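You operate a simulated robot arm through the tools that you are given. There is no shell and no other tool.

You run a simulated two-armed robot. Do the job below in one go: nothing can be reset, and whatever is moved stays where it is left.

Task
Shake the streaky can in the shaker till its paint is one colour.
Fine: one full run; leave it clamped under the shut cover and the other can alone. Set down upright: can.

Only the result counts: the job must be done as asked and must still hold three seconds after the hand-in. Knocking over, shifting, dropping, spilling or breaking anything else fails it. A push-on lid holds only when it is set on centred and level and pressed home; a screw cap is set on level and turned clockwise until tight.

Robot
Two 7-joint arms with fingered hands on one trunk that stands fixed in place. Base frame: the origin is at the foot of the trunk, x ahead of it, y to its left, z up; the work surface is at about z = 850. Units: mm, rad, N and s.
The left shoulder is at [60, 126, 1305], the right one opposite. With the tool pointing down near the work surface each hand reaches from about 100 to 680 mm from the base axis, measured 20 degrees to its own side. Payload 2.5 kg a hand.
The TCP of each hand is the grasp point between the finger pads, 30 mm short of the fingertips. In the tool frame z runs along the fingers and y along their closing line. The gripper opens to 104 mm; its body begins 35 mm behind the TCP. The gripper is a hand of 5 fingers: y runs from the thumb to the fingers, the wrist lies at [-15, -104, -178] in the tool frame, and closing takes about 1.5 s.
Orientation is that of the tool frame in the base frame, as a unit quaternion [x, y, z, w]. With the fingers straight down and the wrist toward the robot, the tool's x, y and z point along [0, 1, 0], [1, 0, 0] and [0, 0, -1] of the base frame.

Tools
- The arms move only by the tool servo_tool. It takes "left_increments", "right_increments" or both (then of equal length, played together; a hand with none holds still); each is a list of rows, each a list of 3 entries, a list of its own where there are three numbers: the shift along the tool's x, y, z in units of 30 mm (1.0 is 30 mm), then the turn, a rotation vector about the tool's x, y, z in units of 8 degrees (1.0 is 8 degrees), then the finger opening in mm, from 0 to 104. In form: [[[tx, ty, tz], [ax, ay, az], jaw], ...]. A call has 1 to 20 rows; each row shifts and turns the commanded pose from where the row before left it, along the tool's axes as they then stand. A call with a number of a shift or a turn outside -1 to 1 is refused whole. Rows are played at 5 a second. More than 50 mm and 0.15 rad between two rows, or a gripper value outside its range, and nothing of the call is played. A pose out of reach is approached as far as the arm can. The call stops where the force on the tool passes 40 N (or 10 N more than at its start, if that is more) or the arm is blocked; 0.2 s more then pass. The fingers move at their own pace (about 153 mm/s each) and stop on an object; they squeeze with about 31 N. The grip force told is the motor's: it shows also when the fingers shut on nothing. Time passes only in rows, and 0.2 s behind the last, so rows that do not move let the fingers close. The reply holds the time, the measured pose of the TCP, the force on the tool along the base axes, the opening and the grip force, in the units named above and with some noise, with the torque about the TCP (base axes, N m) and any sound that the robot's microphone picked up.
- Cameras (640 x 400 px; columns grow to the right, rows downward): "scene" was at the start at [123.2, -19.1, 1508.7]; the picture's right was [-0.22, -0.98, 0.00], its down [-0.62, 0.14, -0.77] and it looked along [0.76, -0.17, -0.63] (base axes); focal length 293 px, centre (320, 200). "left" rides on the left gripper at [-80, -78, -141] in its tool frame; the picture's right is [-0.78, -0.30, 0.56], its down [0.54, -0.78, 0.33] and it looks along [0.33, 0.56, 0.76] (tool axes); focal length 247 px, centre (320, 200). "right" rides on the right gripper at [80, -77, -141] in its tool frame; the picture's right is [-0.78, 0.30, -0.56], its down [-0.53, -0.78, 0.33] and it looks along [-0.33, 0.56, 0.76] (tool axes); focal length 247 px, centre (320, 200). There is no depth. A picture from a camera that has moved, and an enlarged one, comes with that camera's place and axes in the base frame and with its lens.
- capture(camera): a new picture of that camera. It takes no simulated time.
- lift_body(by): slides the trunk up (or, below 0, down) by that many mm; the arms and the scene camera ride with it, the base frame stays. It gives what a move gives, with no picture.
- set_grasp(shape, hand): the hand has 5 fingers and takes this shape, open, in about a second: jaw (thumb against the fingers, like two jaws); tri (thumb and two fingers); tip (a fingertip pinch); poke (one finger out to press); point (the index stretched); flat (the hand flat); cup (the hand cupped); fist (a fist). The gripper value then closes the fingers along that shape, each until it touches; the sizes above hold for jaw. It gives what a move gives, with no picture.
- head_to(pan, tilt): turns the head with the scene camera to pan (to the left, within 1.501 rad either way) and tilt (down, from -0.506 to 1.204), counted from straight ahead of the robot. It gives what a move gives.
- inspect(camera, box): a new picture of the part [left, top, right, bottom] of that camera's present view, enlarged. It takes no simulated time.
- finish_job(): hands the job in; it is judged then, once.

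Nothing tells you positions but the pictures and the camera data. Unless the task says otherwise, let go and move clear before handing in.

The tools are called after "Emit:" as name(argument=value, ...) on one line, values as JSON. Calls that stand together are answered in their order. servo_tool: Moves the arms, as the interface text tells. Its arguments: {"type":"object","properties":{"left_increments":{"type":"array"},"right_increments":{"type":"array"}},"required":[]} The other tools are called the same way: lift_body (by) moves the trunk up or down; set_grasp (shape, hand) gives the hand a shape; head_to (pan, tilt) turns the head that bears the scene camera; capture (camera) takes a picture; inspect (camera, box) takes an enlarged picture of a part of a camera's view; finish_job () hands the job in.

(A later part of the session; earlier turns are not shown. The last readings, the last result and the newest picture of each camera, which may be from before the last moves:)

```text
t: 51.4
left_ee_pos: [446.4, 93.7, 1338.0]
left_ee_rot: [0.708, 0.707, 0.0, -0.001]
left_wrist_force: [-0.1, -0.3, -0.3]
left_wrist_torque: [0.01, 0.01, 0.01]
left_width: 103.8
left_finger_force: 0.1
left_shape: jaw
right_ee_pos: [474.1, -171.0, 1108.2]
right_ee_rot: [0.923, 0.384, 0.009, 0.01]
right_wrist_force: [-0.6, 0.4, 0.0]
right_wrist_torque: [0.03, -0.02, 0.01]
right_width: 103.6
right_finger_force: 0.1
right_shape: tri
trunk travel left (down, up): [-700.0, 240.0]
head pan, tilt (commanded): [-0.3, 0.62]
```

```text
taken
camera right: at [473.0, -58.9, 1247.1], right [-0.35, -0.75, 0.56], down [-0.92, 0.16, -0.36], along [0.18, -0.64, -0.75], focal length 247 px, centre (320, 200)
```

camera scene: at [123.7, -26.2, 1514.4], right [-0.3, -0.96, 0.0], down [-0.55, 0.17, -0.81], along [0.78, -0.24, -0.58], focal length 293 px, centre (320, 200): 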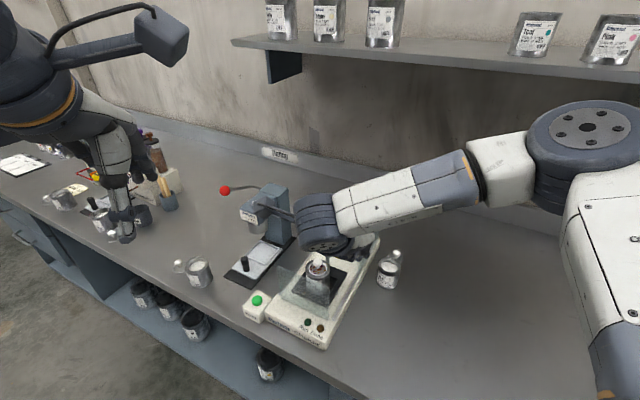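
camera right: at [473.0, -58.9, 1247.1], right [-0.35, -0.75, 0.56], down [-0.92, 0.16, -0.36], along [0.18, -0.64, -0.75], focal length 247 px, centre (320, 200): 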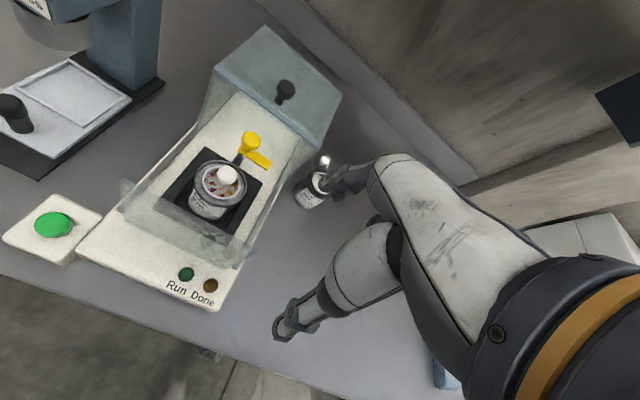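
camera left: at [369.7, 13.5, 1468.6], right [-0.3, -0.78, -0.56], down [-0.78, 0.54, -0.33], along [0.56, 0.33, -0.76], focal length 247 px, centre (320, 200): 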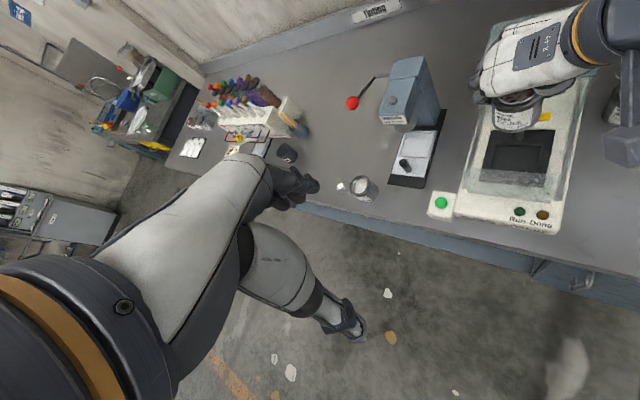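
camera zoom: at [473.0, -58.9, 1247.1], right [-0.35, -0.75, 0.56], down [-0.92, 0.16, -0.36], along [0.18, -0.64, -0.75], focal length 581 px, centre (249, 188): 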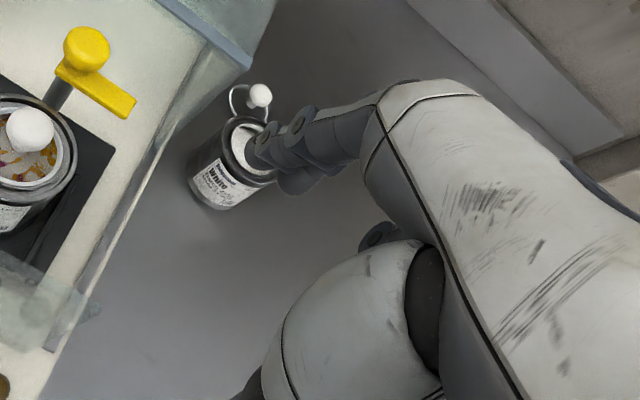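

"Tri" leaves the thumb and two fingers free with the rest curled. I'll rotate back to the earlier yaw with the forward lean, since that keeps the curled fingers above the hood.

Emit:
servo_tool(right_increments=[[[0, 0, 0], [0, 0, -0.9375], 70], [[0, 0, 0], [0, 0, -0.9375], 70], [[0, 0, 0], [0, 0, -0.9375], 70], [[0, 0, 0], [0, 0, -0.9375], 70], [[0, 0, 0], [0, 0, -0.9375], 70], [[0, 0, 0], [0, 0, -0.9375], 70], [[0, 0, 0], [0, -0.83, -0.9375], 70], [[0, 0, 0], [0, -0.83, -0.5], 70], [[0, 0, 0], [0, -0.83, -0.5], 70], [[0, 0, 0], [0, 0, -0.9375], 70], [[0, 0, 0], [0, 0, -0.9375], 70], [[0, 0, 0], [0, 0, -0.9375], 70], [[0, 0, 0], [0, 0, -0.875], 70], [[0, 0, 0], [0, 0, 0], 70]])

Emit:
capture(camera="scene")

Emit:
capture(camera="right")

```text
refused: row 7 steps farther than a row can; nothing moved
```

```text
taken
camera scene: at [123.7, -26.3, 1514.4], right [-0.3, -0.96, 0.0], down [-0.55, 0.17, -0.81], along [0.78, -0.24, -0.58], focal length 293 px, centre (320, 200)
```

scene: 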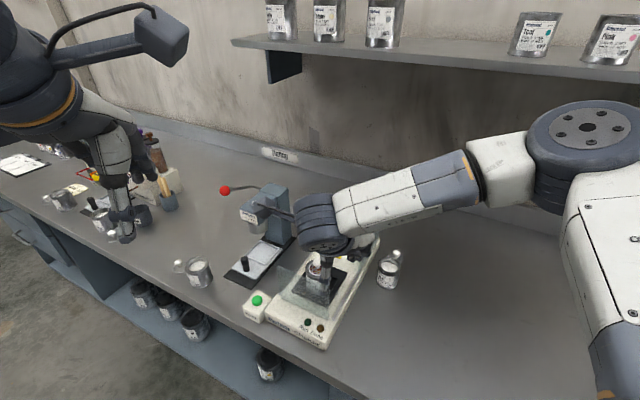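

```text
taken
camera right: at [473.0, -58.9, 1247.1], right [-0.35, -0.75, 0.56], down [-0.92, 0.16, -0.36], along [0.18, -0.64, -0.75], focal length 247 px, centre (320, 200)
```

right: 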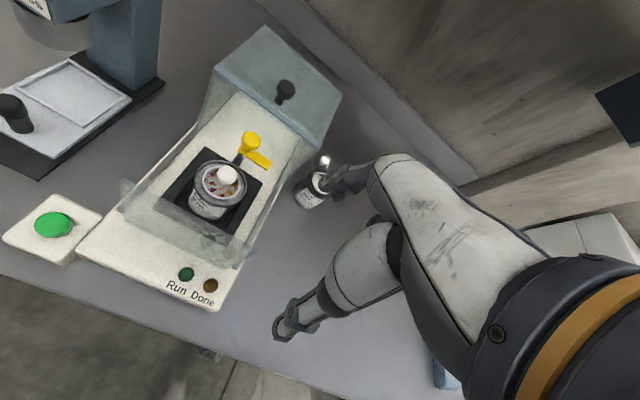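

One row was too large, so I'll resend it as separate turns.

Emit:
servo_tool(right_increments=[[[0, 0, 0], [0, 0, -0.9375], 70], [[0, 0, 0], [0, 0, -0.9375], 70], [[0, 0, 0], [0, 0, -0.9375], 70], [[0, 0, 0], [0, 0, -0.9375], 70], [[0, 0, 0], [0, 0, -0.9375], 70], [[0, 0, 0], [0, 0, -0.9375], 70], [[0, 0, 0], [0, -0.83, 0], 70], [[0, 0, 0], [0, -0.83, 0], 70], [[0, 0, 0], [0, -0.83, 0], 70], [[0, 0, 0], [-0.32, 0, -0.88], 70], [[0, 0, 0], [-0.32, 0, -0.88], 70], [[0, 0, 0], [-0.32, 0, -0.88], 70], [[0, 0, 0], [-0.32, 0, -0.88], 70], [[0, 0, 0], [-0.32, 0, -0.88], 70], [[0, 0, 0], [-0.32, 0, -0.88], 70], [[0, 0, 0], [0, 0, 0], 70]])

Emit:
capture(camera="scene")

Emit:
capture(camera="right")

```text
t: 54.8
left_ee_pos: [446.3, 93.0, 1336.7]
left_ee_rot: [0.707, 0.707, 0.0, 0.0]
left_wrist_force: [0.2, 0.1, 0.5]
left_wrist_torque: [0.01, -0.04, 0.0]
left_width: 103.8
left_finger_force: 0.0
left_shape: jaw
right_ee_pos: [474.5, -171.2, 1107.5]
right_ee_rot: [0.376, 0.908, -0.067, 0.174]
right_wrist_force: [0.6, 0.9, -0.2]
right_wrist_torque: [-0.02, -0.02, -0.03]
right_width: 70.2
right_finger_force: 0.0
right_shape: tri
trunk travel left (down, up): [-700.0, 240.0]
head pan, tilt (commanded): [-0.3, 0.62]
```

```text
taken
camera scene: at [123.7, -26.2, 1514.4], right [-0.3, -0.96, 0.0], down [-0.55, 0.17, -0.81], along [0.78, -0.24, -0.58], focal length 293 px, centre (320, 200)
```

scene: 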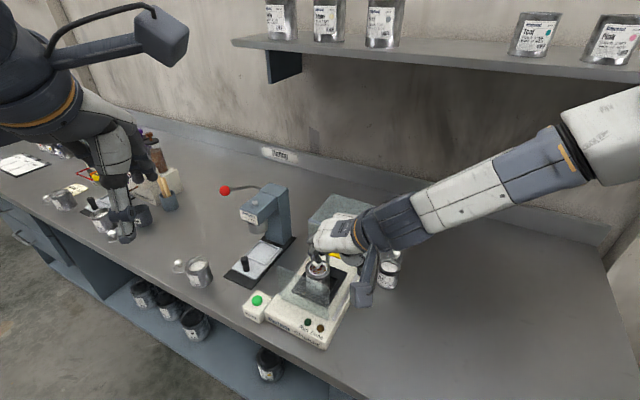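

```text
taken
camera right: at [330.4, -138.9, 1208.8], right [0.57, -0.16, 0.81], down [-0.11, -0.99, -0.12], along [0.81, -0.02, -0.58], focal length 247 px, centre (320, 200)
```

right: 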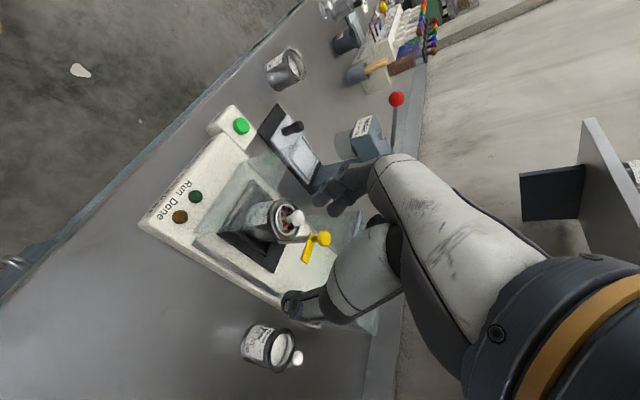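

The posture is exactly restored. Now I'll move the open tri-grip to above the clamp ball.

Emit:
servo_tool(right_increments=[[[-0.557, 0.472, 0.418], [0, 0, 0], 70], [[-0.557, 0.472, 0.418], [0, 0, 0], 70], [[-0.557, 0.472, 0.418], [0, 0, 0], 70], [[-0.557, 0.472, 0.418], [0, 0, 0], 70], [[-0.557, 0.472, 0.418], [0, 0, 0], 70], [[-0.557, 0.472, 0.418], [0, 0, 0], 70], [[0, 0, 0], [0, 0, 0], 70]])

Emit:
capture(camera="right")

Emit:
inspect(camera="scene", box=[260, 160, 420, 310])

Emit:
inspect(camera="left", box=[470, 0, 640, 170])

```text
t: 56.4
left_ee_pos: [447.1, 93.7, 1335.9]
left_ee_rot: [0.707, 0.707, 0.0, 0.0]
left_wrist_force: [-0.7, 0.7, -0.4]
left_wrist_torque: [-0.02, -0.02, -0.04]
left_width: 103.7
left_finger_force: 0.0
left_shape: jaw
right_ee_pos: [584.2, -188.4, 1080.0]
right_ee_rot: [0.378, 0.906, -0.068, 0.175]
right_wrist_force: [-0.1, -0.2, 0.4]
right_wrist_torque: [-0.06, 0.0, -0.03]
right_width: 70.2
right_finger_force: 0.2
right_shape: tri
right hand out of reach, approached as far as the arm can: row 5, 6
trunk travel left (down, up): [-700.0, 240.0]
head pan, tilt (commanded): [-0.3, 0.62]
```

```text
taken
camera right: at [438.4, -155.4, 1179.7], right [0.57, -0.16, 0.81], down [-0.11, -0.99, -0.12], along [0.82, -0.02, -0.58], focal length 247 px, centre (320, 200)
```

right: 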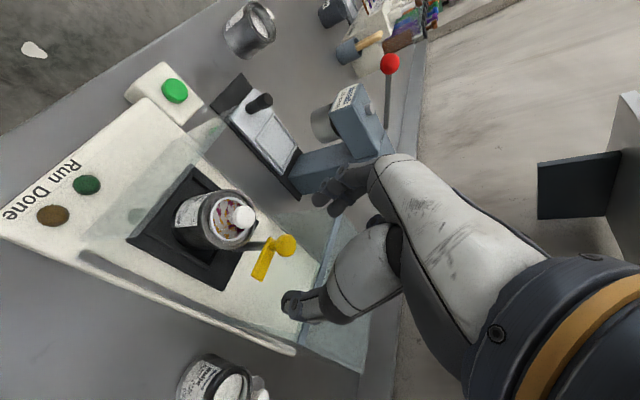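

```text
2.67 times, centred on (340, 235) of scene
camera zoom: at [123.6, -26.2, 1514.4], right [-0.3, -0.96, 0.0], down [-0.55, 0.17, -0.81], along [0.78, -0.24, -0.58], focal length 780 px, centre (267, 107)
```

zoom: 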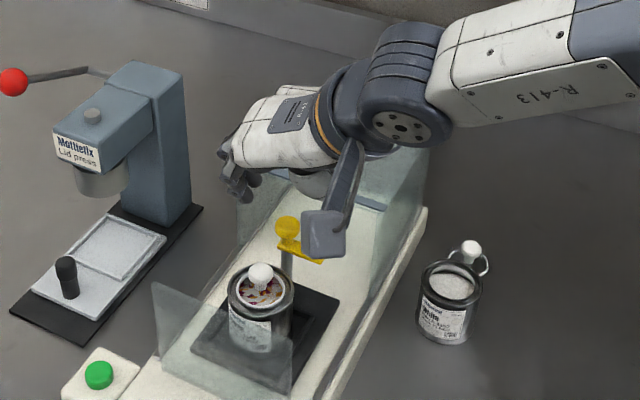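

```text
2.35 times, centred on (555, 85) of left
camera zoom: at [369.5, 13.6, 1478.7], right [-0.3, -0.78, -0.56], down [-0.78, 0.54, -0.33], along [0.56, 0.33, -0.76], focal length 581 px, centre (-233, 471)
```

zoom: 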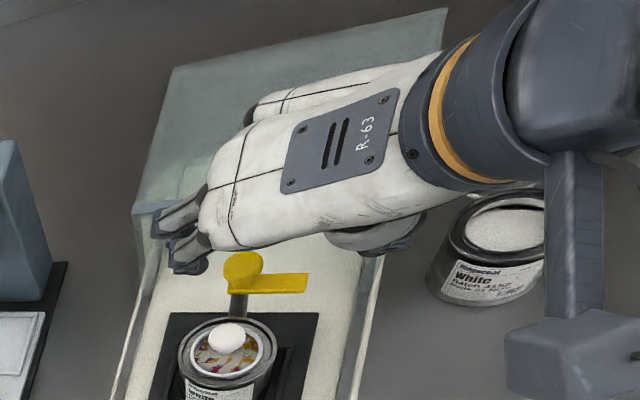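

That yaw can't reach the ball; a more natural forward-pointing posture should. I'll back off slightly, turn to yaw about 10° and pitch the fingers forward 20°, which also lifts the knuckles over the hood knob.

Emit:
servo_tool(right_increments=[[[0.6, -0.6, -0.33], [0, 0, 0], 70], [[0.6, -0.6, -0.33], [0, 0, 0], 70], [[0, 0, 0], [0.299, 0, 0.8225], 70], [[0, 0, 0], [0.299, 0, 0.8225], 70], [[0, 0, 0], [0.299, 0, 0.8225], 70], [[0, 0, 0], [0.299, 0, 0.8225], 70], [[0, 0, 0], [0.299, 0, 0.8225], 70], [[0, 0, 0], [0, 0.833, 0], 70], [[0, 0, 0], [0, 0.833, 0], 70], [[0, 0, 0], [0, 0.833, 0], 70], [[0, 0, 0], [-0.833, 0, 0], 70], [[0, 0, 0], [-0.833, 0, 0], 70], [[0, 0, 0], [-0.833, 0, 0], 70], [[0, 0, 0], [0, 0, 0], 70]])

Emit:
capture(camera="right")

Emit:
capture(camera="scene")

```text
t: 59.4
left_ee_pos: [447.3, 93.0, 1336.6]
left_ee_rot: [0.706, 0.708, 0.0, -0.001]
left_wrist_force: [0.2, -0.3, -0.2]
left_wrist_torque: [0.01, 0.01, 0.0]
left_width: 103.6
left_finger_force: 0.1
left_shape: jaw
right_ee_pos: [531.5, -185.5, 1097.8]
right_ee_rot: [0.63, 0.755, 0.136, 0.123]
right_wrist_force: [0.4, -0.2, 0.4]
right_wrist_torque: [-0.01, 0.03, 0.03]
right_width: 70.1
right_finger_force: 0.0
right_shape: tri
right hand out of reach, approached as far as the arm can: row 13
trunk travel left (down, up): [-700.0, 240.0]
head pan, tilt (commanded): [-0.3, 0.62]
```

```text
taken
camera right: at [395.9, -127.5, 1200.3], right [0.21, -0.74, 0.64], down [-0.5, -0.64, -0.58], along [0.84, -0.2, -0.51], focal length 247 px, centre (320, 200)
```

right: 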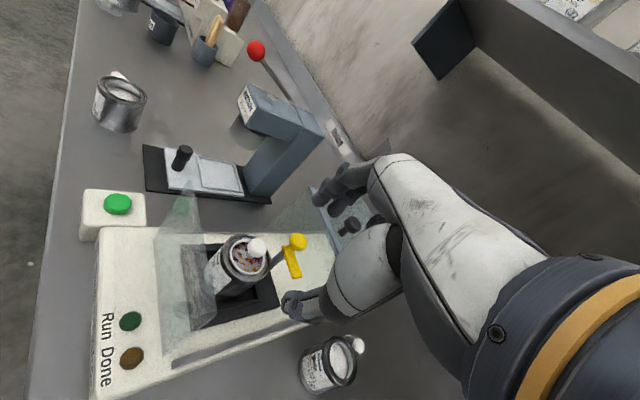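

```text
taken
camera scene: at [123.9, -26.2, 1514.4], right [-0.3, -0.96, 0.0], down [-0.55, 0.17, -0.81], along [0.78, -0.24, -0.58], focal length 293 px, centre (320, 200)
```

scene: 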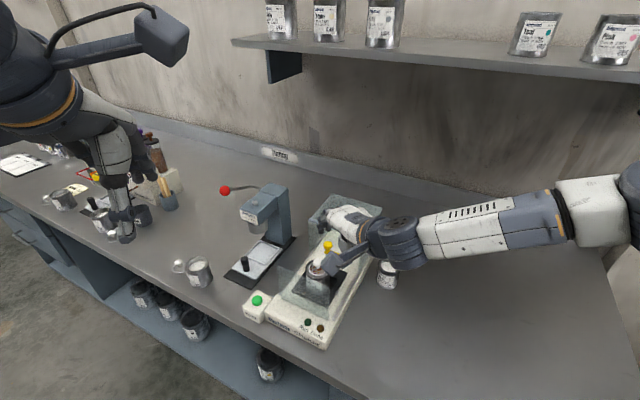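

The natural posture works (yaw 10°, pitch 21°). I'll move above the ball with a narrower opening.

Emit:
servo_tool(right_increments=[[[-0.26, 0.538, 0.532], [0, 0, 0], 60], [[-0.26, 0.538, 0.532], [0, 0, 0], 50], [[-0.26, 0.538, 0.532], [0, 0, 0], 50], [[-0.26, 0.538, 0.532], [0, 0, 0], 50], [[0, 0, 0], [0, 0, 0], 50]])

Emit:
capture(camera="right")

Emit:
inspect(camera="scene", box=[260, 160, 420, 310])

Emit:
inspect(camera="left", box=[470, 0, 640, 170])

```text
t: 60.6
left_ee_pos: [446.0, 92.7, 1336.0]
left_ee_rot: [0.708, 0.707, 0.0, 0.001]
left_wrist_force: [0.3, 0.7, 0.4]
left_wrist_torque: [-0.02, 0.03, -0.01]
left_width: 103.7
left_finger_force: 0.0
left_shape: jaw
right_ee_pos: [616.6, -200.7, 1099.6]
right_ee_rot: [0.631, 0.754, 0.135, 0.124]
right_wrist_force: [0.6, 0.7, 0.6]
right_wrist_torque: [-0.01, 0.01, -0.03]
right_width: 50.6
right_finger_force: 0.1
right_shape: tri
right hand out of reach, approached as far as the arm can: row 1, 2, 3, 4
trunk travel left (down, up): [-700.0, 240.0]
head pan, tilt (commanded): [-0.3, 0.62]
```

```text
taken
camera right: at [480.5, -142.2, 1200.2], right [0.21, -0.74, 0.64], down [-0.5, -0.64, -0.58], along [0.84, -0.2, -0.51], focal length 247 px, centre (320, 200)
```

right: 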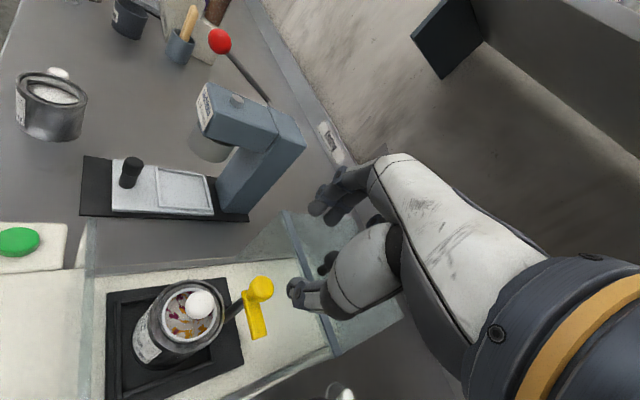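

```text
2.67 times, centred on (340, 235) of scene
camera zoom: at [123.6, -26.3, 1514.4], right [-0.3, -0.96, 0.0], down [-0.55, 0.17, -0.81], along [0.78, -0.24, -0.58], focal length 780 px, centre (267, 107)
```

zoom: 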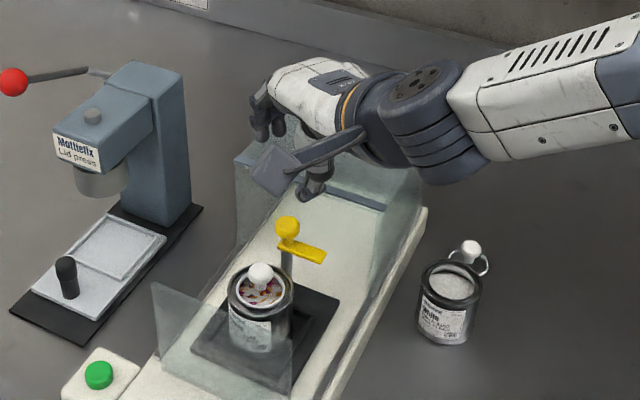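

```text
2.35 times, centred on (555, 85) of left
camera zoom: at [369.5, 13.5, 1478.7], right [-0.3, -0.78, -0.56], down [-0.78, 0.54, -0.33], along [0.56, 0.33, -0.76], focal length 581 px, centre (-233, 471)
```

zoom: 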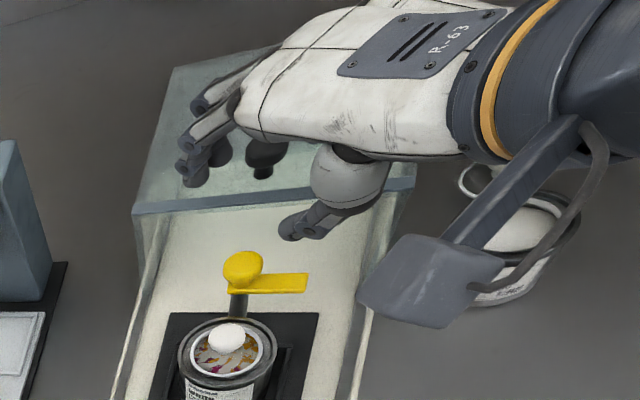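

The arm can't go lower at this trunk height, and at yaw 10° the curled fingers would come close to the hood knob. I'll turn to yaw −15°, where they clear it, and then lower with the trunk.

Emit:
servo_tool(right_increments=[[[0, 0, 0], [0, -0.373, 0.97], 50], [[0, 0, 0], [0, -0.373, 0.97], 50], [[0, 0, 0], [0, -0.373, 0.97], 50], [[0, 0, 0], [0, 0, 0], 50]])

Emit:
lift_body(by=-50)

Emit:
capture(camera="right")

Emit:
inspect(camera="left", box=[470, 0, 640, 170])

Emit:
inspect(camera="scene", box=[280, 150, 420, 290])

```text
t: 61.6
left_ee_pos: [446.3, 93.1, 1336.5]
left_ee_rot: [0.708, 0.707, 0.0, 0.0]
left_wrist_force: [0.0, 0.0, 0.5]
left_wrist_torque: [-0.03, 0.01, 0.0]
left_width: 103.9
left_finger_force: 0.1
left_shape: jaw
right_ee_pos: [603.5, -210.9, 1110.2]
right_ee_rot: [0.777, 0.601, 0.109, 0.152]
right_wrist_force: [0.2, -0.1, -0.7]
right_wrist_torque: [0.0, 0.0, -0.01]
right_width: 50.2
right_finger_force: 0.1
right_shape: tri
right hand out of reach, approached as far as the arm can: row 2, 3
trunk travel left (down, up): [-700.0, 240.0]
head pan, tilt (commanded): [-0.3, 0.62]
```

```text
t: 62.6
left_ee_pos: [446.6, 92.2, 1286.6]
left_ee_rot: [0.707, 0.707, 0.0, 0.0]
left_wrist_force: [-0.2, 0.7, 0.0]
left_wrist_torque: [0.0, -0.01, 0.0]
left_width: 103.5
left_finger_force: 0.0
left_shape: jaw
right_ee_pos: [603.9, -210.4, 1059.9]
right_ee_rot: [0.778, 0.6, 0.11, 0.152]
right_wrist_force: [0.4, 0.3, 0.2]
right_wrist_torque: [0.0, -0.01, 0.03]
right_width: 50.4
right_finger_force: 0.1
right_shape: tri
trunk travel left (down, up): [-650.0, 290.0]
head pan, tilt (commanded): [-0.3, 0.62]
```

```text
taken
camera right: at [504.5, -101.1, 1161.3], right [-0.13, -0.76, 0.64], down [-0.72, -0.37, -0.59], along [0.68, -0.53, -0.5], focal length 247 px, centre (320, 200)
```

right: 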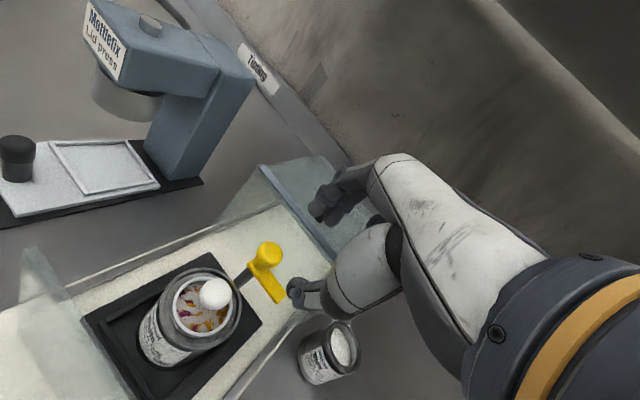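

```text
2.35 times, centred on (555, 85) of left
camera zoom: at [369.4, 13.6, 1428.7], right [-0.3, -0.78, -0.56], down [-0.78, 0.54, -0.33], along [0.56, 0.33, -0.76], focal length 581 px, centre (-233, 471)
```

zoom: 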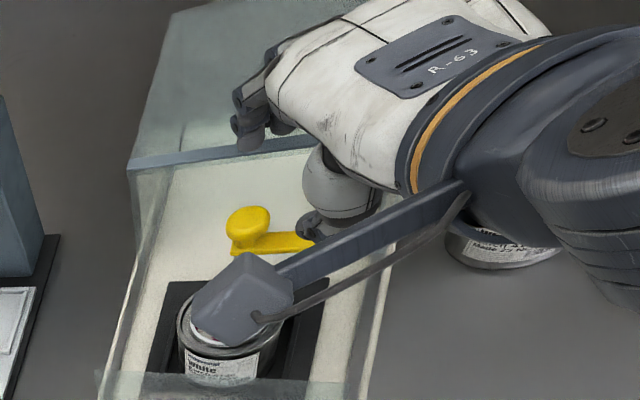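

```text
2.86 times, centred on (350, 220) of scene
camera zoom: at [123.5, -26.3, 1464.4], right [-0.3, -0.96, 0.0], down [-0.55, 0.17, -0.81], along [0.78, -0.24, -0.58], focal length 836 px, centre (234, 143)
```

zoom: 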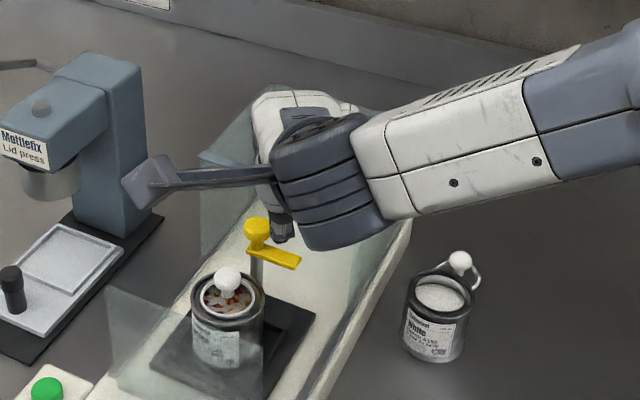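

Emit:
servo_tool(right_increments=[[[0.247, 0.16, 0.06], [0, 0, 0], 50], [[0.247, 0.16, 0.06], [0, 0, 0], 50], [[0, 0, 0], [0, 0, 0], 50]])

Emit:
inspect(camera="right", box=[220, 160, 400, 340])

Emit:
inspect(camera="left", box=[490, 10, 620, 150])

```text
t: 63.4
left_ee_pos: [446.6, 93.5, 1286.4]
left_ee_rot: [0.707, 0.707, 0.0, 0.0]
left_wrist_force: [-0.4, -1.1, -0.2]
left_wrist_torque: [-0.02, -0.01, 0.0]
left_width: 104.1
left_finger_force: 0.1
left_shape: jaw
right_ee_pos: [607.9, -206.7, 1068.2]
right_ee_rot: [0.777, 0.6, 0.11, 0.152]
right_wrist_force: [0.6, 0.6, 0.1]
right_wrist_torque: [0.0, 0.01, 0.02]
right_width: 50.5
right_finger_force: 0.0
right_shape: tri
right hand out of reach, approached as far as the arm can: row 1, 2
trunk travel left (down, up): [-650.0, 290.0]
head pan, tilt (commanded): [-0.3, 0.62]
```

```text
2.22 times, centred on (310, 250) of right
camera zoom: at [508.8, -97.9, 1169.4], right [-0.13, -0.76, 0.64], down [-0.72, -0.37, -0.59], along [0.68, -0.53, -0.5], focal length 549 px, centre (342, 89)
```

zoom: 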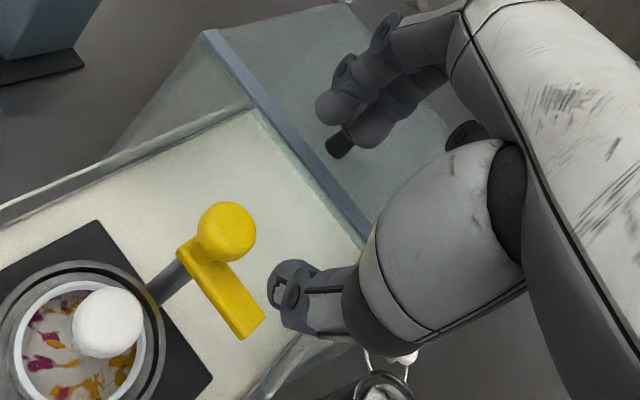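

```text
2.86 times, centred on (555, 80) of left
camera zoom: at [369.6, 13.6, 1428.7], right [-0.3, -0.78, -0.56], down [-0.78, 0.54, -0.33], along [0.56, 0.33, -0.76], focal length 706 px, centre (-351, 543)
```

zoom: 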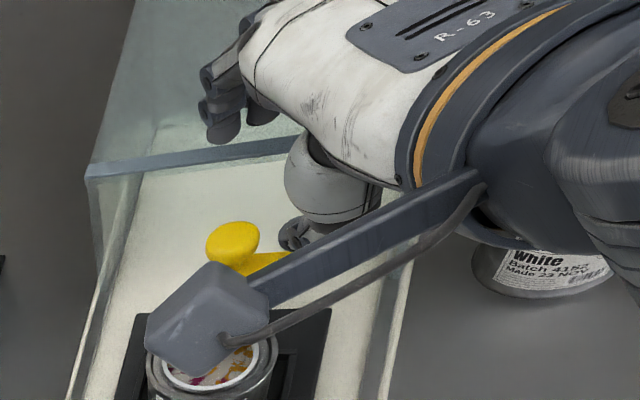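

The reachable region moves with the trunk, so I'll raise the hand a little with the arm and lower the trunk to gain reach at the right height.

Emit:
servo_tool(right_increments=[[[-0.01, 0.37, -0.92], [0, 0, 0], 50], [[-0.01, 0.37, -0.92], [0, 0, 0], 50], [[0, 0, 0], [0, 0, 0], 50]])

Emit:
lift_body(by=-75)

Emit:
capture(camera="right")

```text
t: 64.2
left_ee_pos: [447.3, 91.7, 1286.6]
left_ee_rot: [0.707, 0.707, 0.001, 0.0]
left_wrist_force: [-0.8, 0.5, -0.5]
left_wrist_torque: [0.02, -0.01, -0.02]
left_width: 103.6
left_finger_force: 0.0
left_shape: jaw
right_ee_pos: [608.8, -205.8, 1127.5]
right_ee_rot: [0.778, 0.6, 0.109, 0.153]
right_wrist_force: [-0.5, -0.5, 0.4]
right_wrist_torque: [-0.01, 0.02, 0.03]
right_width: 50.4
right_finger_force: 0.1
right_shape: tri
trunk travel left (down, up): [-650.0, 290.0]
head pan, tilt (commanded): [-0.3, 0.62]
```

```text
t: 65.3
left_ee_pos: [446.3, 92.9, 1211.5]
left_ee_rot: [0.707, 0.707, 0.0, 0.001]
left_wrist_force: [-0.3, -0.3, -0.8]
left_wrist_torque: [-0.03, 0.0, 0.01]
left_width: 103.8
left_finger_force: 0.0
left_shape: jaw
right_ee_pos: [607.6, -205.2, 1052.1]
right_ee_rot: [0.778, 0.599, 0.109, 0.152]
right_wrist_force: [0.2, 0.7, -0.1]
right_wrist_torque: [-0.04, 0.02, 0.02]
right_width: 50.2
right_finger_force: 0.2
right_shape: tri
trunk travel left (down, up): [-575.0, 365.0]
head pan, tilt (commanded): [-0.3, 0.62]
```

```text
taken
camera right: at [509.2, -96.3, 1153.5], right [-0.13, -0.76, 0.64], down [-0.72, -0.37, -0.59], along [0.68, -0.53, -0.5], focal length 247 px, centre (320, 200)
```

right: 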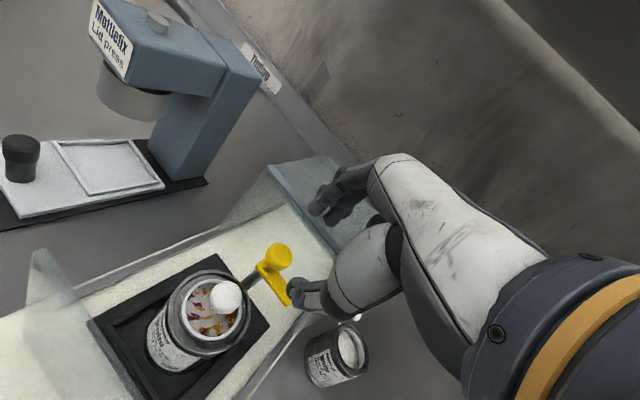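

Emit:
servo_tool(right_increments=[[[0.3, 0.25, 0.09], [0, 0, 0], 50], [[0, 0, 0], [0, 0, 0], 50]])

Emit:
inspect(camera="right", box=[220, 160, 400, 340])

Emit:
inspect(camera="left", box=[490, 10, 620, 150])

Emit:
inspect(camera="scene", box=[280, 130, 420, 270])

```text
t: 65.9
left_ee_pos: [446.7, 92.3, 1212.1]
left_ee_rot: [0.708, 0.707, 0.0, -0.001]
left_wrist_force: [0.5, -0.7, 0.4]
left_wrist_torque: [-0.01, 0.0, 0.01]
left_width: 103.7
left_finger_force: 0.1
left_shape: jaw
right_ee_pos: [619.4, -199.5, 1053.1]
right_ee_rot: [0.778, 0.6, 0.11, 0.152]
right_wrist_force: [0.3, -0.2, 0.2]
right_wrist_torque: [-0.03, -0.01, -0.02]
right_width: 50.4
right_finger_force: 0.1
right_shape: tri
trunk travel left (down, up): [-575.0, 365.0]
head pan, tilt (commanded): [-0.3, 0.62]
```

```text
2.22 times, centred on (310, 250) of right
camera zoom: at [519.2, -89.9, 1153.9], right [-0.13, -0.76, 0.64], down [-0.72, -0.37, -0.59], along [0.68, -0.53, -0.5], focal length 549 px, centre (342, 89)
```

zoom: 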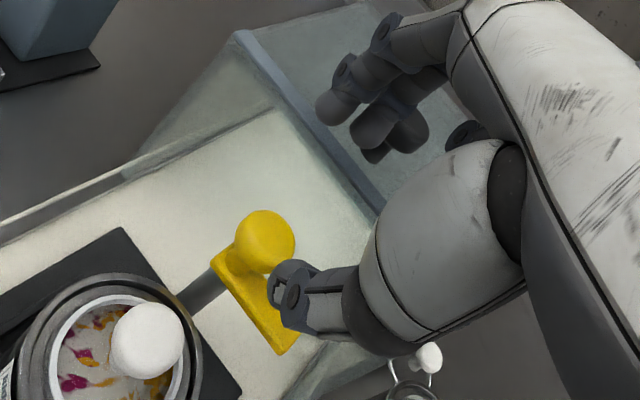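

```text
2.86 times, centred on (555, 80) of left
camera zoom: at [369.5, 13.6, 1353.7], right [-0.3, -0.78, -0.56], down [-0.78, 0.54, -0.33], along [0.56, 0.33, -0.76], focal length 706 px, centre (-351, 543)
```

zoom: 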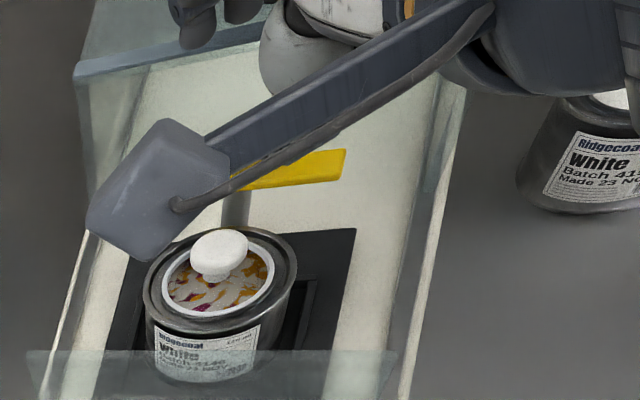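

```text
2.86 times, centred on (350, 200) of scene
camera zoom: at [123.6, -26.2, 1389.4], right [-0.3, -0.96, 0.0], down [-0.55, 0.17, -0.81], along [0.78, -0.24, -0.58], focal length 836 px, centre (234, 200)
```

zoom: 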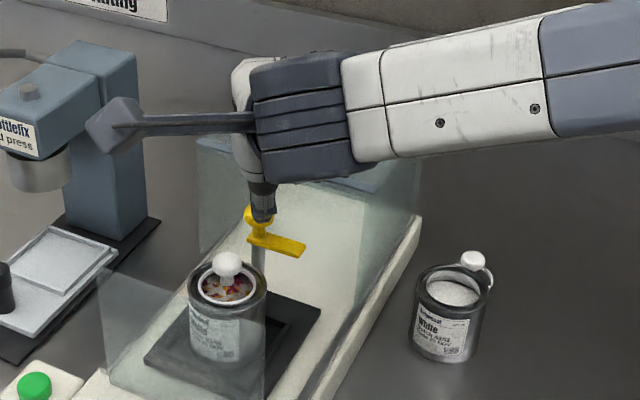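

The predicted and observed ball positions match to the pixel, and the grip is centred over it. I'll narrow the opening to 40 mm and descend around the ball.

Emit:
servo_tool(right_increments=[[[0, 0, 0], [0, 0, 0], 40], [[0, 0, 0], [0, 0, 0], 40], [[0.005, -0.105, 0.229], [0, 0, 0], 40], [[0.005, -0.105, 0.229], [0, 0, 0], 40], [[0.005, -0.105, 0.229], [0, 0, 0], 40], [[0, 0, 0], [0, 0, 0], 40]])

Emit:
inspect(camera="right", box=[220, 160, 400, 340])

Emit:
inspect(camera="scene", box=[300, 170, 380, 250])

```text
t: 67.3
left_ee_pos: [447.2, 92.5, 1211.4]
left_ee_rot: [0.707, 0.707, 0.001, 0.001]
left_wrist_force: [-0.2, -0.2, 0.5]
left_wrist_torque: [-0.02, 0.01, 0.02]
left_width: 103.6
left_finger_force: 0.1
left_shape: jaw
right_ee_pos: [617.9, -199.5, 1030.1]
right_ee_rot: [0.778, 0.599, 0.11, 0.153]
right_wrist_force: [-0.8, 0.2, 0.8]
right_wrist_torque: [0.01, -0.03, 0.0]
right_width: 40.5
right_finger_force: 0.0
right_shape: tri
trunk travel left (down, up): [-575.0, 365.0]
head pan, tilt (commanded): [-0.3, 0.62]
```

```text
2.22 times, centred on (310, 250) of right
camera zoom: at [517.9, -89.8, 1130.9], right [-0.13, -0.76, 0.64], down [-0.72, -0.37, -0.59], along [0.68, -0.53, -0.5], focal length 549 px, centre (342, 89)
```

zoom: 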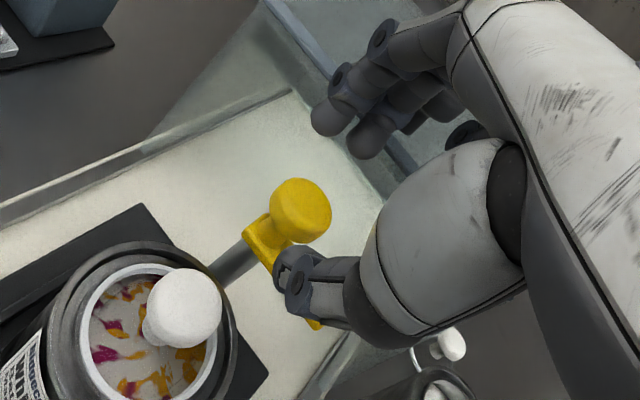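

```text
5.00 times, centred on (340, 210) of scene
camera zoom: at [123.6, -26.2, 1389.4], right [-0.3, -0.96, 0.0], down [-0.55, 0.17, -0.81], along [0.78, -0.24, -0.58], focal length 1463 px, centre (220, 150)
```

zoom: 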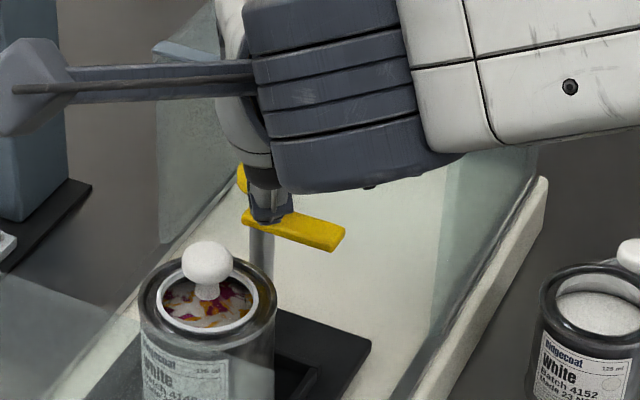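

Emit:
servo_tool(right_increments=[[[0.003, -0.06, 0.135], [0, 0, 0], 40], [[0.003, -0.06, 0.135], [0, 0, 0], 40], [[0.003, -0.06, 0.135], [0, 0, 0], 40], [[0, 0, 0], [0, 0, 0], 40]])

Emit:
inspect(camera="right", box=[220, 160, 400, 340])

Emit:
inspect(camera="scene", box=[300, 170, 380, 250])

```text
t: 68.3
left_ee_pos: [447.1, 92.0, 1211.7]
left_ee_rot: [0.707, 0.707, 0.0, 0.0]
left_wrist_force: [-0.3, -0.4, 0.1]
left_wrist_torque: [-0.02, 0.0, -0.01]
left_width: 103.6
left_finger_force: 0.0
left_shape: jaw
right_ee_pos: [616.3, -199.2, 1016.7]
right_ee_rot: [0.778, 0.6, 0.11, 0.152]
right_wrist_force: [0.4, 0.4, 0.2]
right_wrist_torque: [0.0, -0.03, -0.03]
right_width: 40.2
right_finger_force: 0.0
right_shape: tri
trunk travel left (down, up): [-575.0, 365.0]
head pan, tilt (commanded): [-0.3, 0.62]
```

```text
2.22 times, centred on (310, 250) of right
camera zoom: at [517.4, -89.6, 1117.7], right [-0.13, -0.76, 0.64], down [-0.72, -0.37, -0.59], along [0.68, -0.53, -0.5], focal length 549 px, centre (342, 89)
```

zoom: 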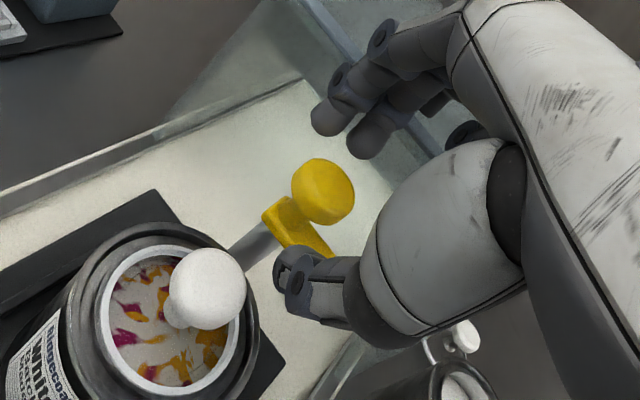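

```text
5.00 times, centred on (340, 210) of scene
camera zoom: at [123.7, -26.3, 1389.4], right [-0.3, -0.96, 0.0], down [-0.55, 0.17, -0.81], along [0.78, -0.24, -0.58], focal length 1463 px, centre (220, 150)
```

zoom: 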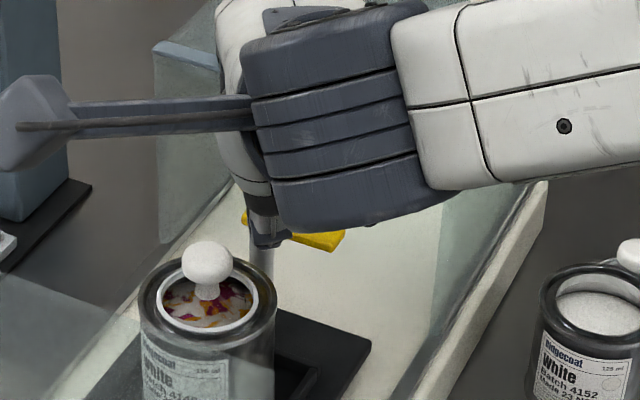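

The ball is right between the pads. I'll close on it.

Emit:
servo_tool(right_increments=[[[0, 0, 0], [0, 0, 0], 30], [[0, 0, 0], [0, 0, 0], 15], [[0, 0, 0], [0, 0, 0], 5], [[0, 0, 0], [0, 0, 0], 5], [[0, 0, 0], [0, 0, 0], 5], [[0, 0, 0], [0, 0, 0], 5]])

Emit:
inspect(camera="right", box=[220, 160, 400, 340])

```text
t: 69.7
left_ee_pos: [446.8, 93.1, 1212.7]
left_ee_rot: [0.707, 0.707, 0.0, 0.0]
left_wrist_force: [-0.5, 0.4, -0.5]
left_wrist_torque: [0.0, -0.02, 0.05]
left_width: 103.9
left_finger_force: 0.0
left_shape: jaw
right_ee_pos: [616.9, -198.7, 1016.7]
right_ee_rot: [0.778, 0.6, 0.11, 0.152]
right_wrist_force: [0.3, 1.1, 0.8]
right_wrist_torque: [0.01, 0.07, -0.05]
right_width: 17.0
right_finger_force: 30.9
right_shape: tri
trunk travel left (down, up): [-575.0, 365.0]
head pan, tilt (commanded): [-0.3, 0.62]
```

```text
2.22 times, centred on (310, 250) of right
camera zoom: at [517.2, -89.5, 1117.7], right [-0.13, -0.76, 0.64], down [-0.72, -0.37, -0.59], along [0.68, -0.53, -0.5], focal length 549 px, centre (342, 89)
```

zoom: 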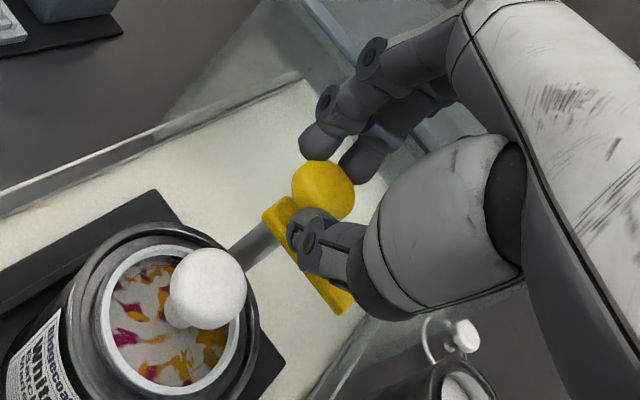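

The ball is gripped. Now I'll turn 30° clockwise about the vertical through the ball.

Emit:
servo_tool(right_increments=[[[0.0275, 0, 0], [0, -0.268, 0.7], 5], [[0.0275, 0, 0], [0, -0.268, 0.7], 5], [[0.0275, 0, 0], [0, -0.268, 0.7], 5], [[0.0275, 0, 0], [0, -0.268, 0.7], 5], [[0.0275, 0, 0], [0, -0.268, 0.7], 5], [[0, 0, 0], [0, 0, 0], 5]])

Emit:
inspect(camera="right", box=[200, 140, 400, 340])

Emit:
inspect(camera="scene", box=[290, 150, 400, 260])

Emit:
inspect(camera="left", box=[490, 10, 620, 150])

```text
t: 71.1
left_ee_pos: [448.1, 92.4, 1212.5]
left_ee_rot: [0.707, 0.707, 0.001, 0.0]
left_wrist_force: [0.4, -0.2, 0.2]
left_wrist_torque: [0.03, 0.01, -0.02]
left_width: 103.8
left_finger_force: 0.0
left_shape: jaw
right_ee_pos: [570.4, -245.1, 1044.3]
right_ee_rot: [0.906, 0.378, 0.071, 0.175]
right_wrist_force: [-0.7, 0.5, 0.3]
right_wrist_torque: [-0.02, -0.01, -0.02]
right_width: 12.1
right_finger_force: 31.0
right_shape: tri
right hand out of reach, approached as far as the arm can: row 1, 2, 3, 4, 5
trunk travel left (down, up): [-575.0, 365.0]
head pan, tilt (commanded): [-0.3, 0.62]
```

```text
2.00 times, centred on (300, 240) of right
camera zoom: at [539.2, -100.5, 1146.9], right [-0.5, -0.6, 0.63], down [-0.8, 0.04, -0.6], along [0.33, -0.8, -0.5], focal length 494 px, centre (360, 120)
```

zoom: 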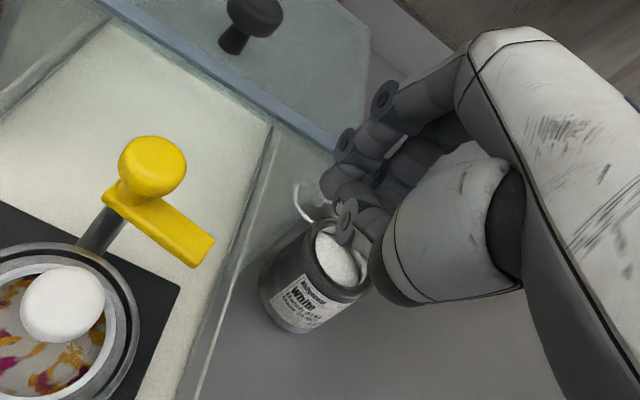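

```text
3.64 times, centred on (345, 205) of scene
camera zoom: at [123.7, -26.3, 1389.4], right [-0.3, -0.96, 0.0], down [-0.55, 0.17, -0.81], along [0.78, -0.24, -0.58], focal length 1064 px, centre (229, 182)
```

zoom: 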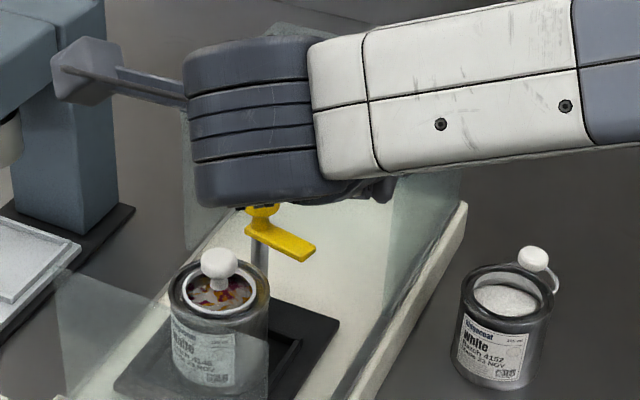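

```text
2.86 times, centred on (555, 80) of left
camera zoom: at [369.6, 13.5, 1353.6], right [-0.3, -0.78, -0.56], down [-0.78, 0.54, -0.33], along [0.56, 0.33, -0.76], focal length 706 px, centre (-351, 543)
```

zoom: 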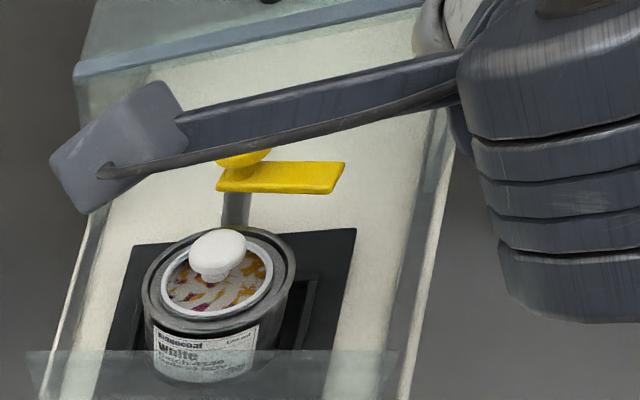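

The hand hit its rotation limit and slid off the ball, but the arm turned about 10° quite easily, so little force is needed. I'll switch to the one-finger shape and try dragging/pushing the arm with the fingertip; first a look at the finger from this posture.

Emit:
set_grasp(shape="poke", hand="right")

Emit:
capture(camera="right")

Emit:
inspect(camera="right", box=[250, 150, 410, 310])

Emit:
head_to(pan=-0.38, tilt=0.5)

Emit:
capture(camera="scene")

```text
t: 72.0
left_ee_pos: [446.9, 92.3, 1211.8]
left_ee_rot: [0.708, 0.707, -0.001, 0.0]
left_wrist_force: [0.9, -0.8, 0.4]
left_wrist_torque: [0.01, 0.04, 0.01]
left_width: 103.9
left_finger_force: 0.0
left_shape: jaw
right_ee_pos: [570.9, -245.2, 1045.0]
right_ee_rot: [0.906, 0.378, 0.072, 0.175]
right_wrist_force: [-0.5, 0.5, -0.2]
right_wrist_torque: [-0.02, -0.01, 0.01]
right_width: 0.0
right_finger_force: 0.0
right_shape: poke
trunk travel left (down, up): [-575.0, 365.0]
head pan, tilt (commanded): [-0.3, 0.62]
```

```text
taken
camera right: at [539.1, -100.3, 1146.7], right [-0.5, -0.6, 0.63], down [-0.8, 0.04, -0.6], along [0.33, -0.8, -0.5], focal length 247 px, centre (320, 200)
```

right: 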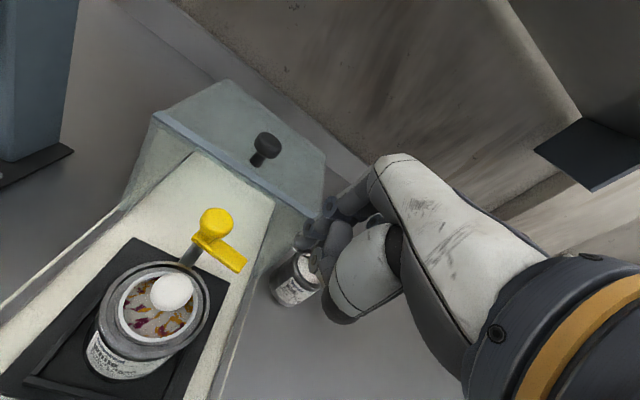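

```text
2.50 times, centred on (330, 230) of right
camera zoom: at [539.1, -100.3, 1146.7], right [-0.5, -0.6, 0.63], down [-0.8, 0.04, -0.6], along [0.33, -0.8, -0.5], focal length 617 px, centre (295, 125)
```

zoom: 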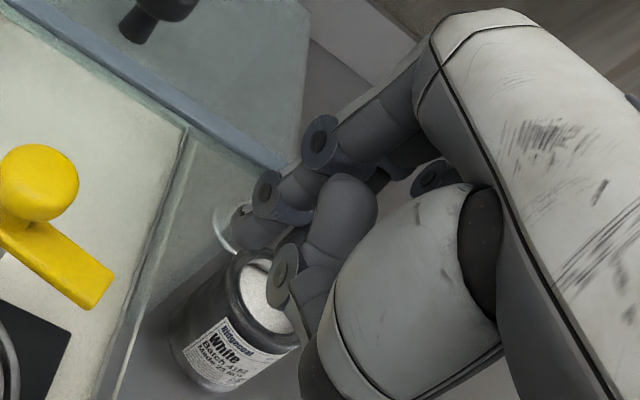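

```text
t: 72.7
left_ee_pos: [447.7, 94.3, 1211.7]
left_ee_rot: [0.707, 0.707, 0.0, 0.0]
left_wrist_force: [0.4, 0.0, 0.1]
left_wrist_torque: [-0.01, 0.0, 0.01]
left_width: 103.6
left_finger_force: 0.0
left_shape: jaw
right_ee_pos: [571.8, -243.9, 1044.9]
right_ee_rot: [0.906, 0.379, 0.071, 0.175]
right_wrist_force: [-1.0, 0.3, 0.4]
right_wrist_torque: [0.01, 0.01, -0.04]
right_width: 0.0
right_finger_force: 0.0
right_shape: poke
trunk travel left (down, up): [-575.0, 365.0]
head pan, tilt (commanded): [-0.38, 0.499]
```

```text
taken
camera scene: at [124.3, -34.1, 1400.1], right [-0.37, -0.93, 0.0], down [-0.44, 0.18, -0.88], along [0.82, -0.33, -0.48], focal length 293 px, centre (320, 200)
```

scene: 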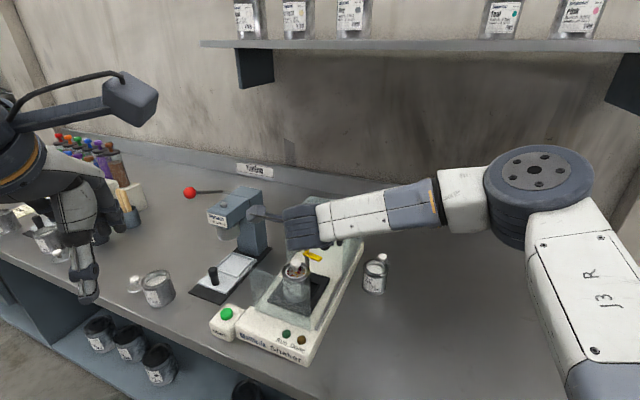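

The arm is now at about 14°. With this posture the index finger hangs nearly vertical and can hook behind the arm in front of the hood. I'll place the fingertip above the spot just behind the arm's end.

Emit:
servo_tool(right_increments=[[[0.41, 0.14, 0.055], [0, 0, 0], 104], [[0.41, 0.14, 0.055], [0, 0, 0], 104], [[0, 0, 0], [0, 0, 0], 104]])

Emit:
inspect(camera="right", box=[180, 140, 400, 310])

Emit:
inspect(camera="left", box=[480, 0, 630, 150])

Emit:
inspect(camera="scene", box=[260, 190, 360, 290])

```text
t: 73.5
left_ee_pos: [446.0, 93.4, 1211.3]
left_ee_rot: [0.707, 0.707, 0.001, 0.0]
left_wrist_force: [-0.1, 0.3, 0.9]
left_wrist_torque: [-0.02, 0.01, -0.01]
left_width: 103.8
left_finger_force: 0.1
left_shape: jaw
right_ee_pos: [580.0, -249.8, 1052.4]
right_ee_rot: [0.906, 0.378, 0.071, 0.175]
right_wrist_force: [0.1, -0.4, -0.3]
right_wrist_torque: [0.02, 0.02, 0.01]
right_width: 0.1
right_finger_force: 0.0
right_shape: poke
right hand out of reach, approached as far as the arm can: row 1, 2
trunk travel left (down, up): [-575.0, 365.0]
head pan, tilt (commanded): [-0.38, 0.499]
```

```text
2.35 times, centred on (290, 225) of right
camera zoom: at [548.0, -105.1, 1154.4], right [-0.5, -0.6, 0.63], down [-0.8, 0.04, -0.6], along [0.33, -0.8, -0.5], focal length 581 px, centre (391, 141)
```

zoom: 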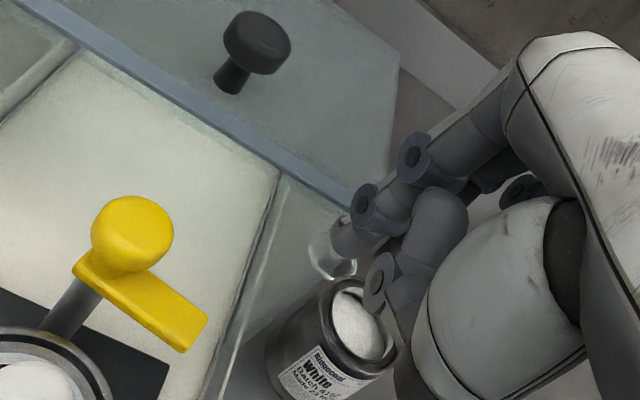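

```text
2.67 times, centred on (555, 75) of left
camera zoom: at [369.6, 13.6, 1353.7], right [-0.3, -0.78, -0.56], down [-0.78, 0.54, -0.33], along [0.56, 0.33, -0.76], focal length 659 px, centre (-307, 533)
```

zoom: 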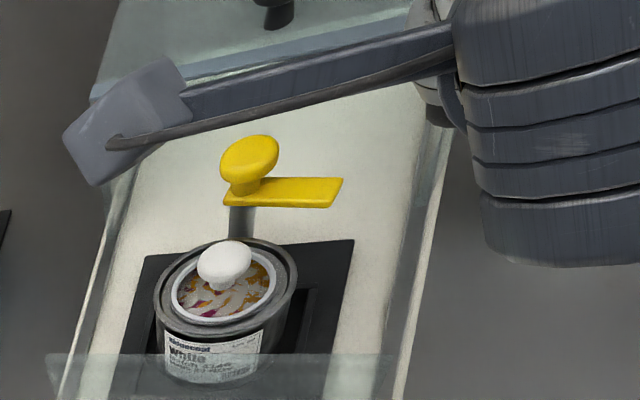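

```text
4.00 times, centred on (310, 240) of scene
camera zoom: at [124.3, -34.1, 1400.2], right [-0.37, -0.93, 0.0], down [-0.44, 0.18, -0.88], along [0.82, -0.33, -0.48], focal length 1170 px, centre (360, 40)
```

zoom: 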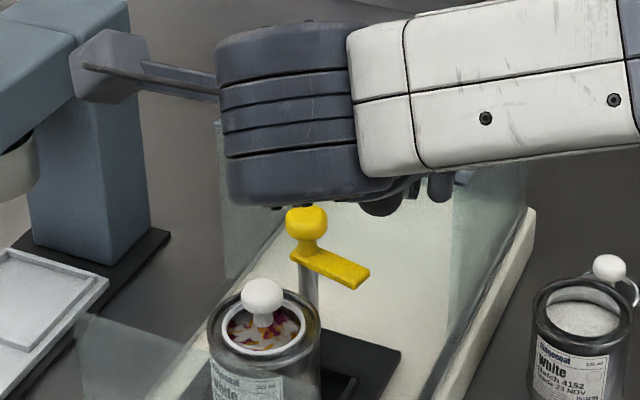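

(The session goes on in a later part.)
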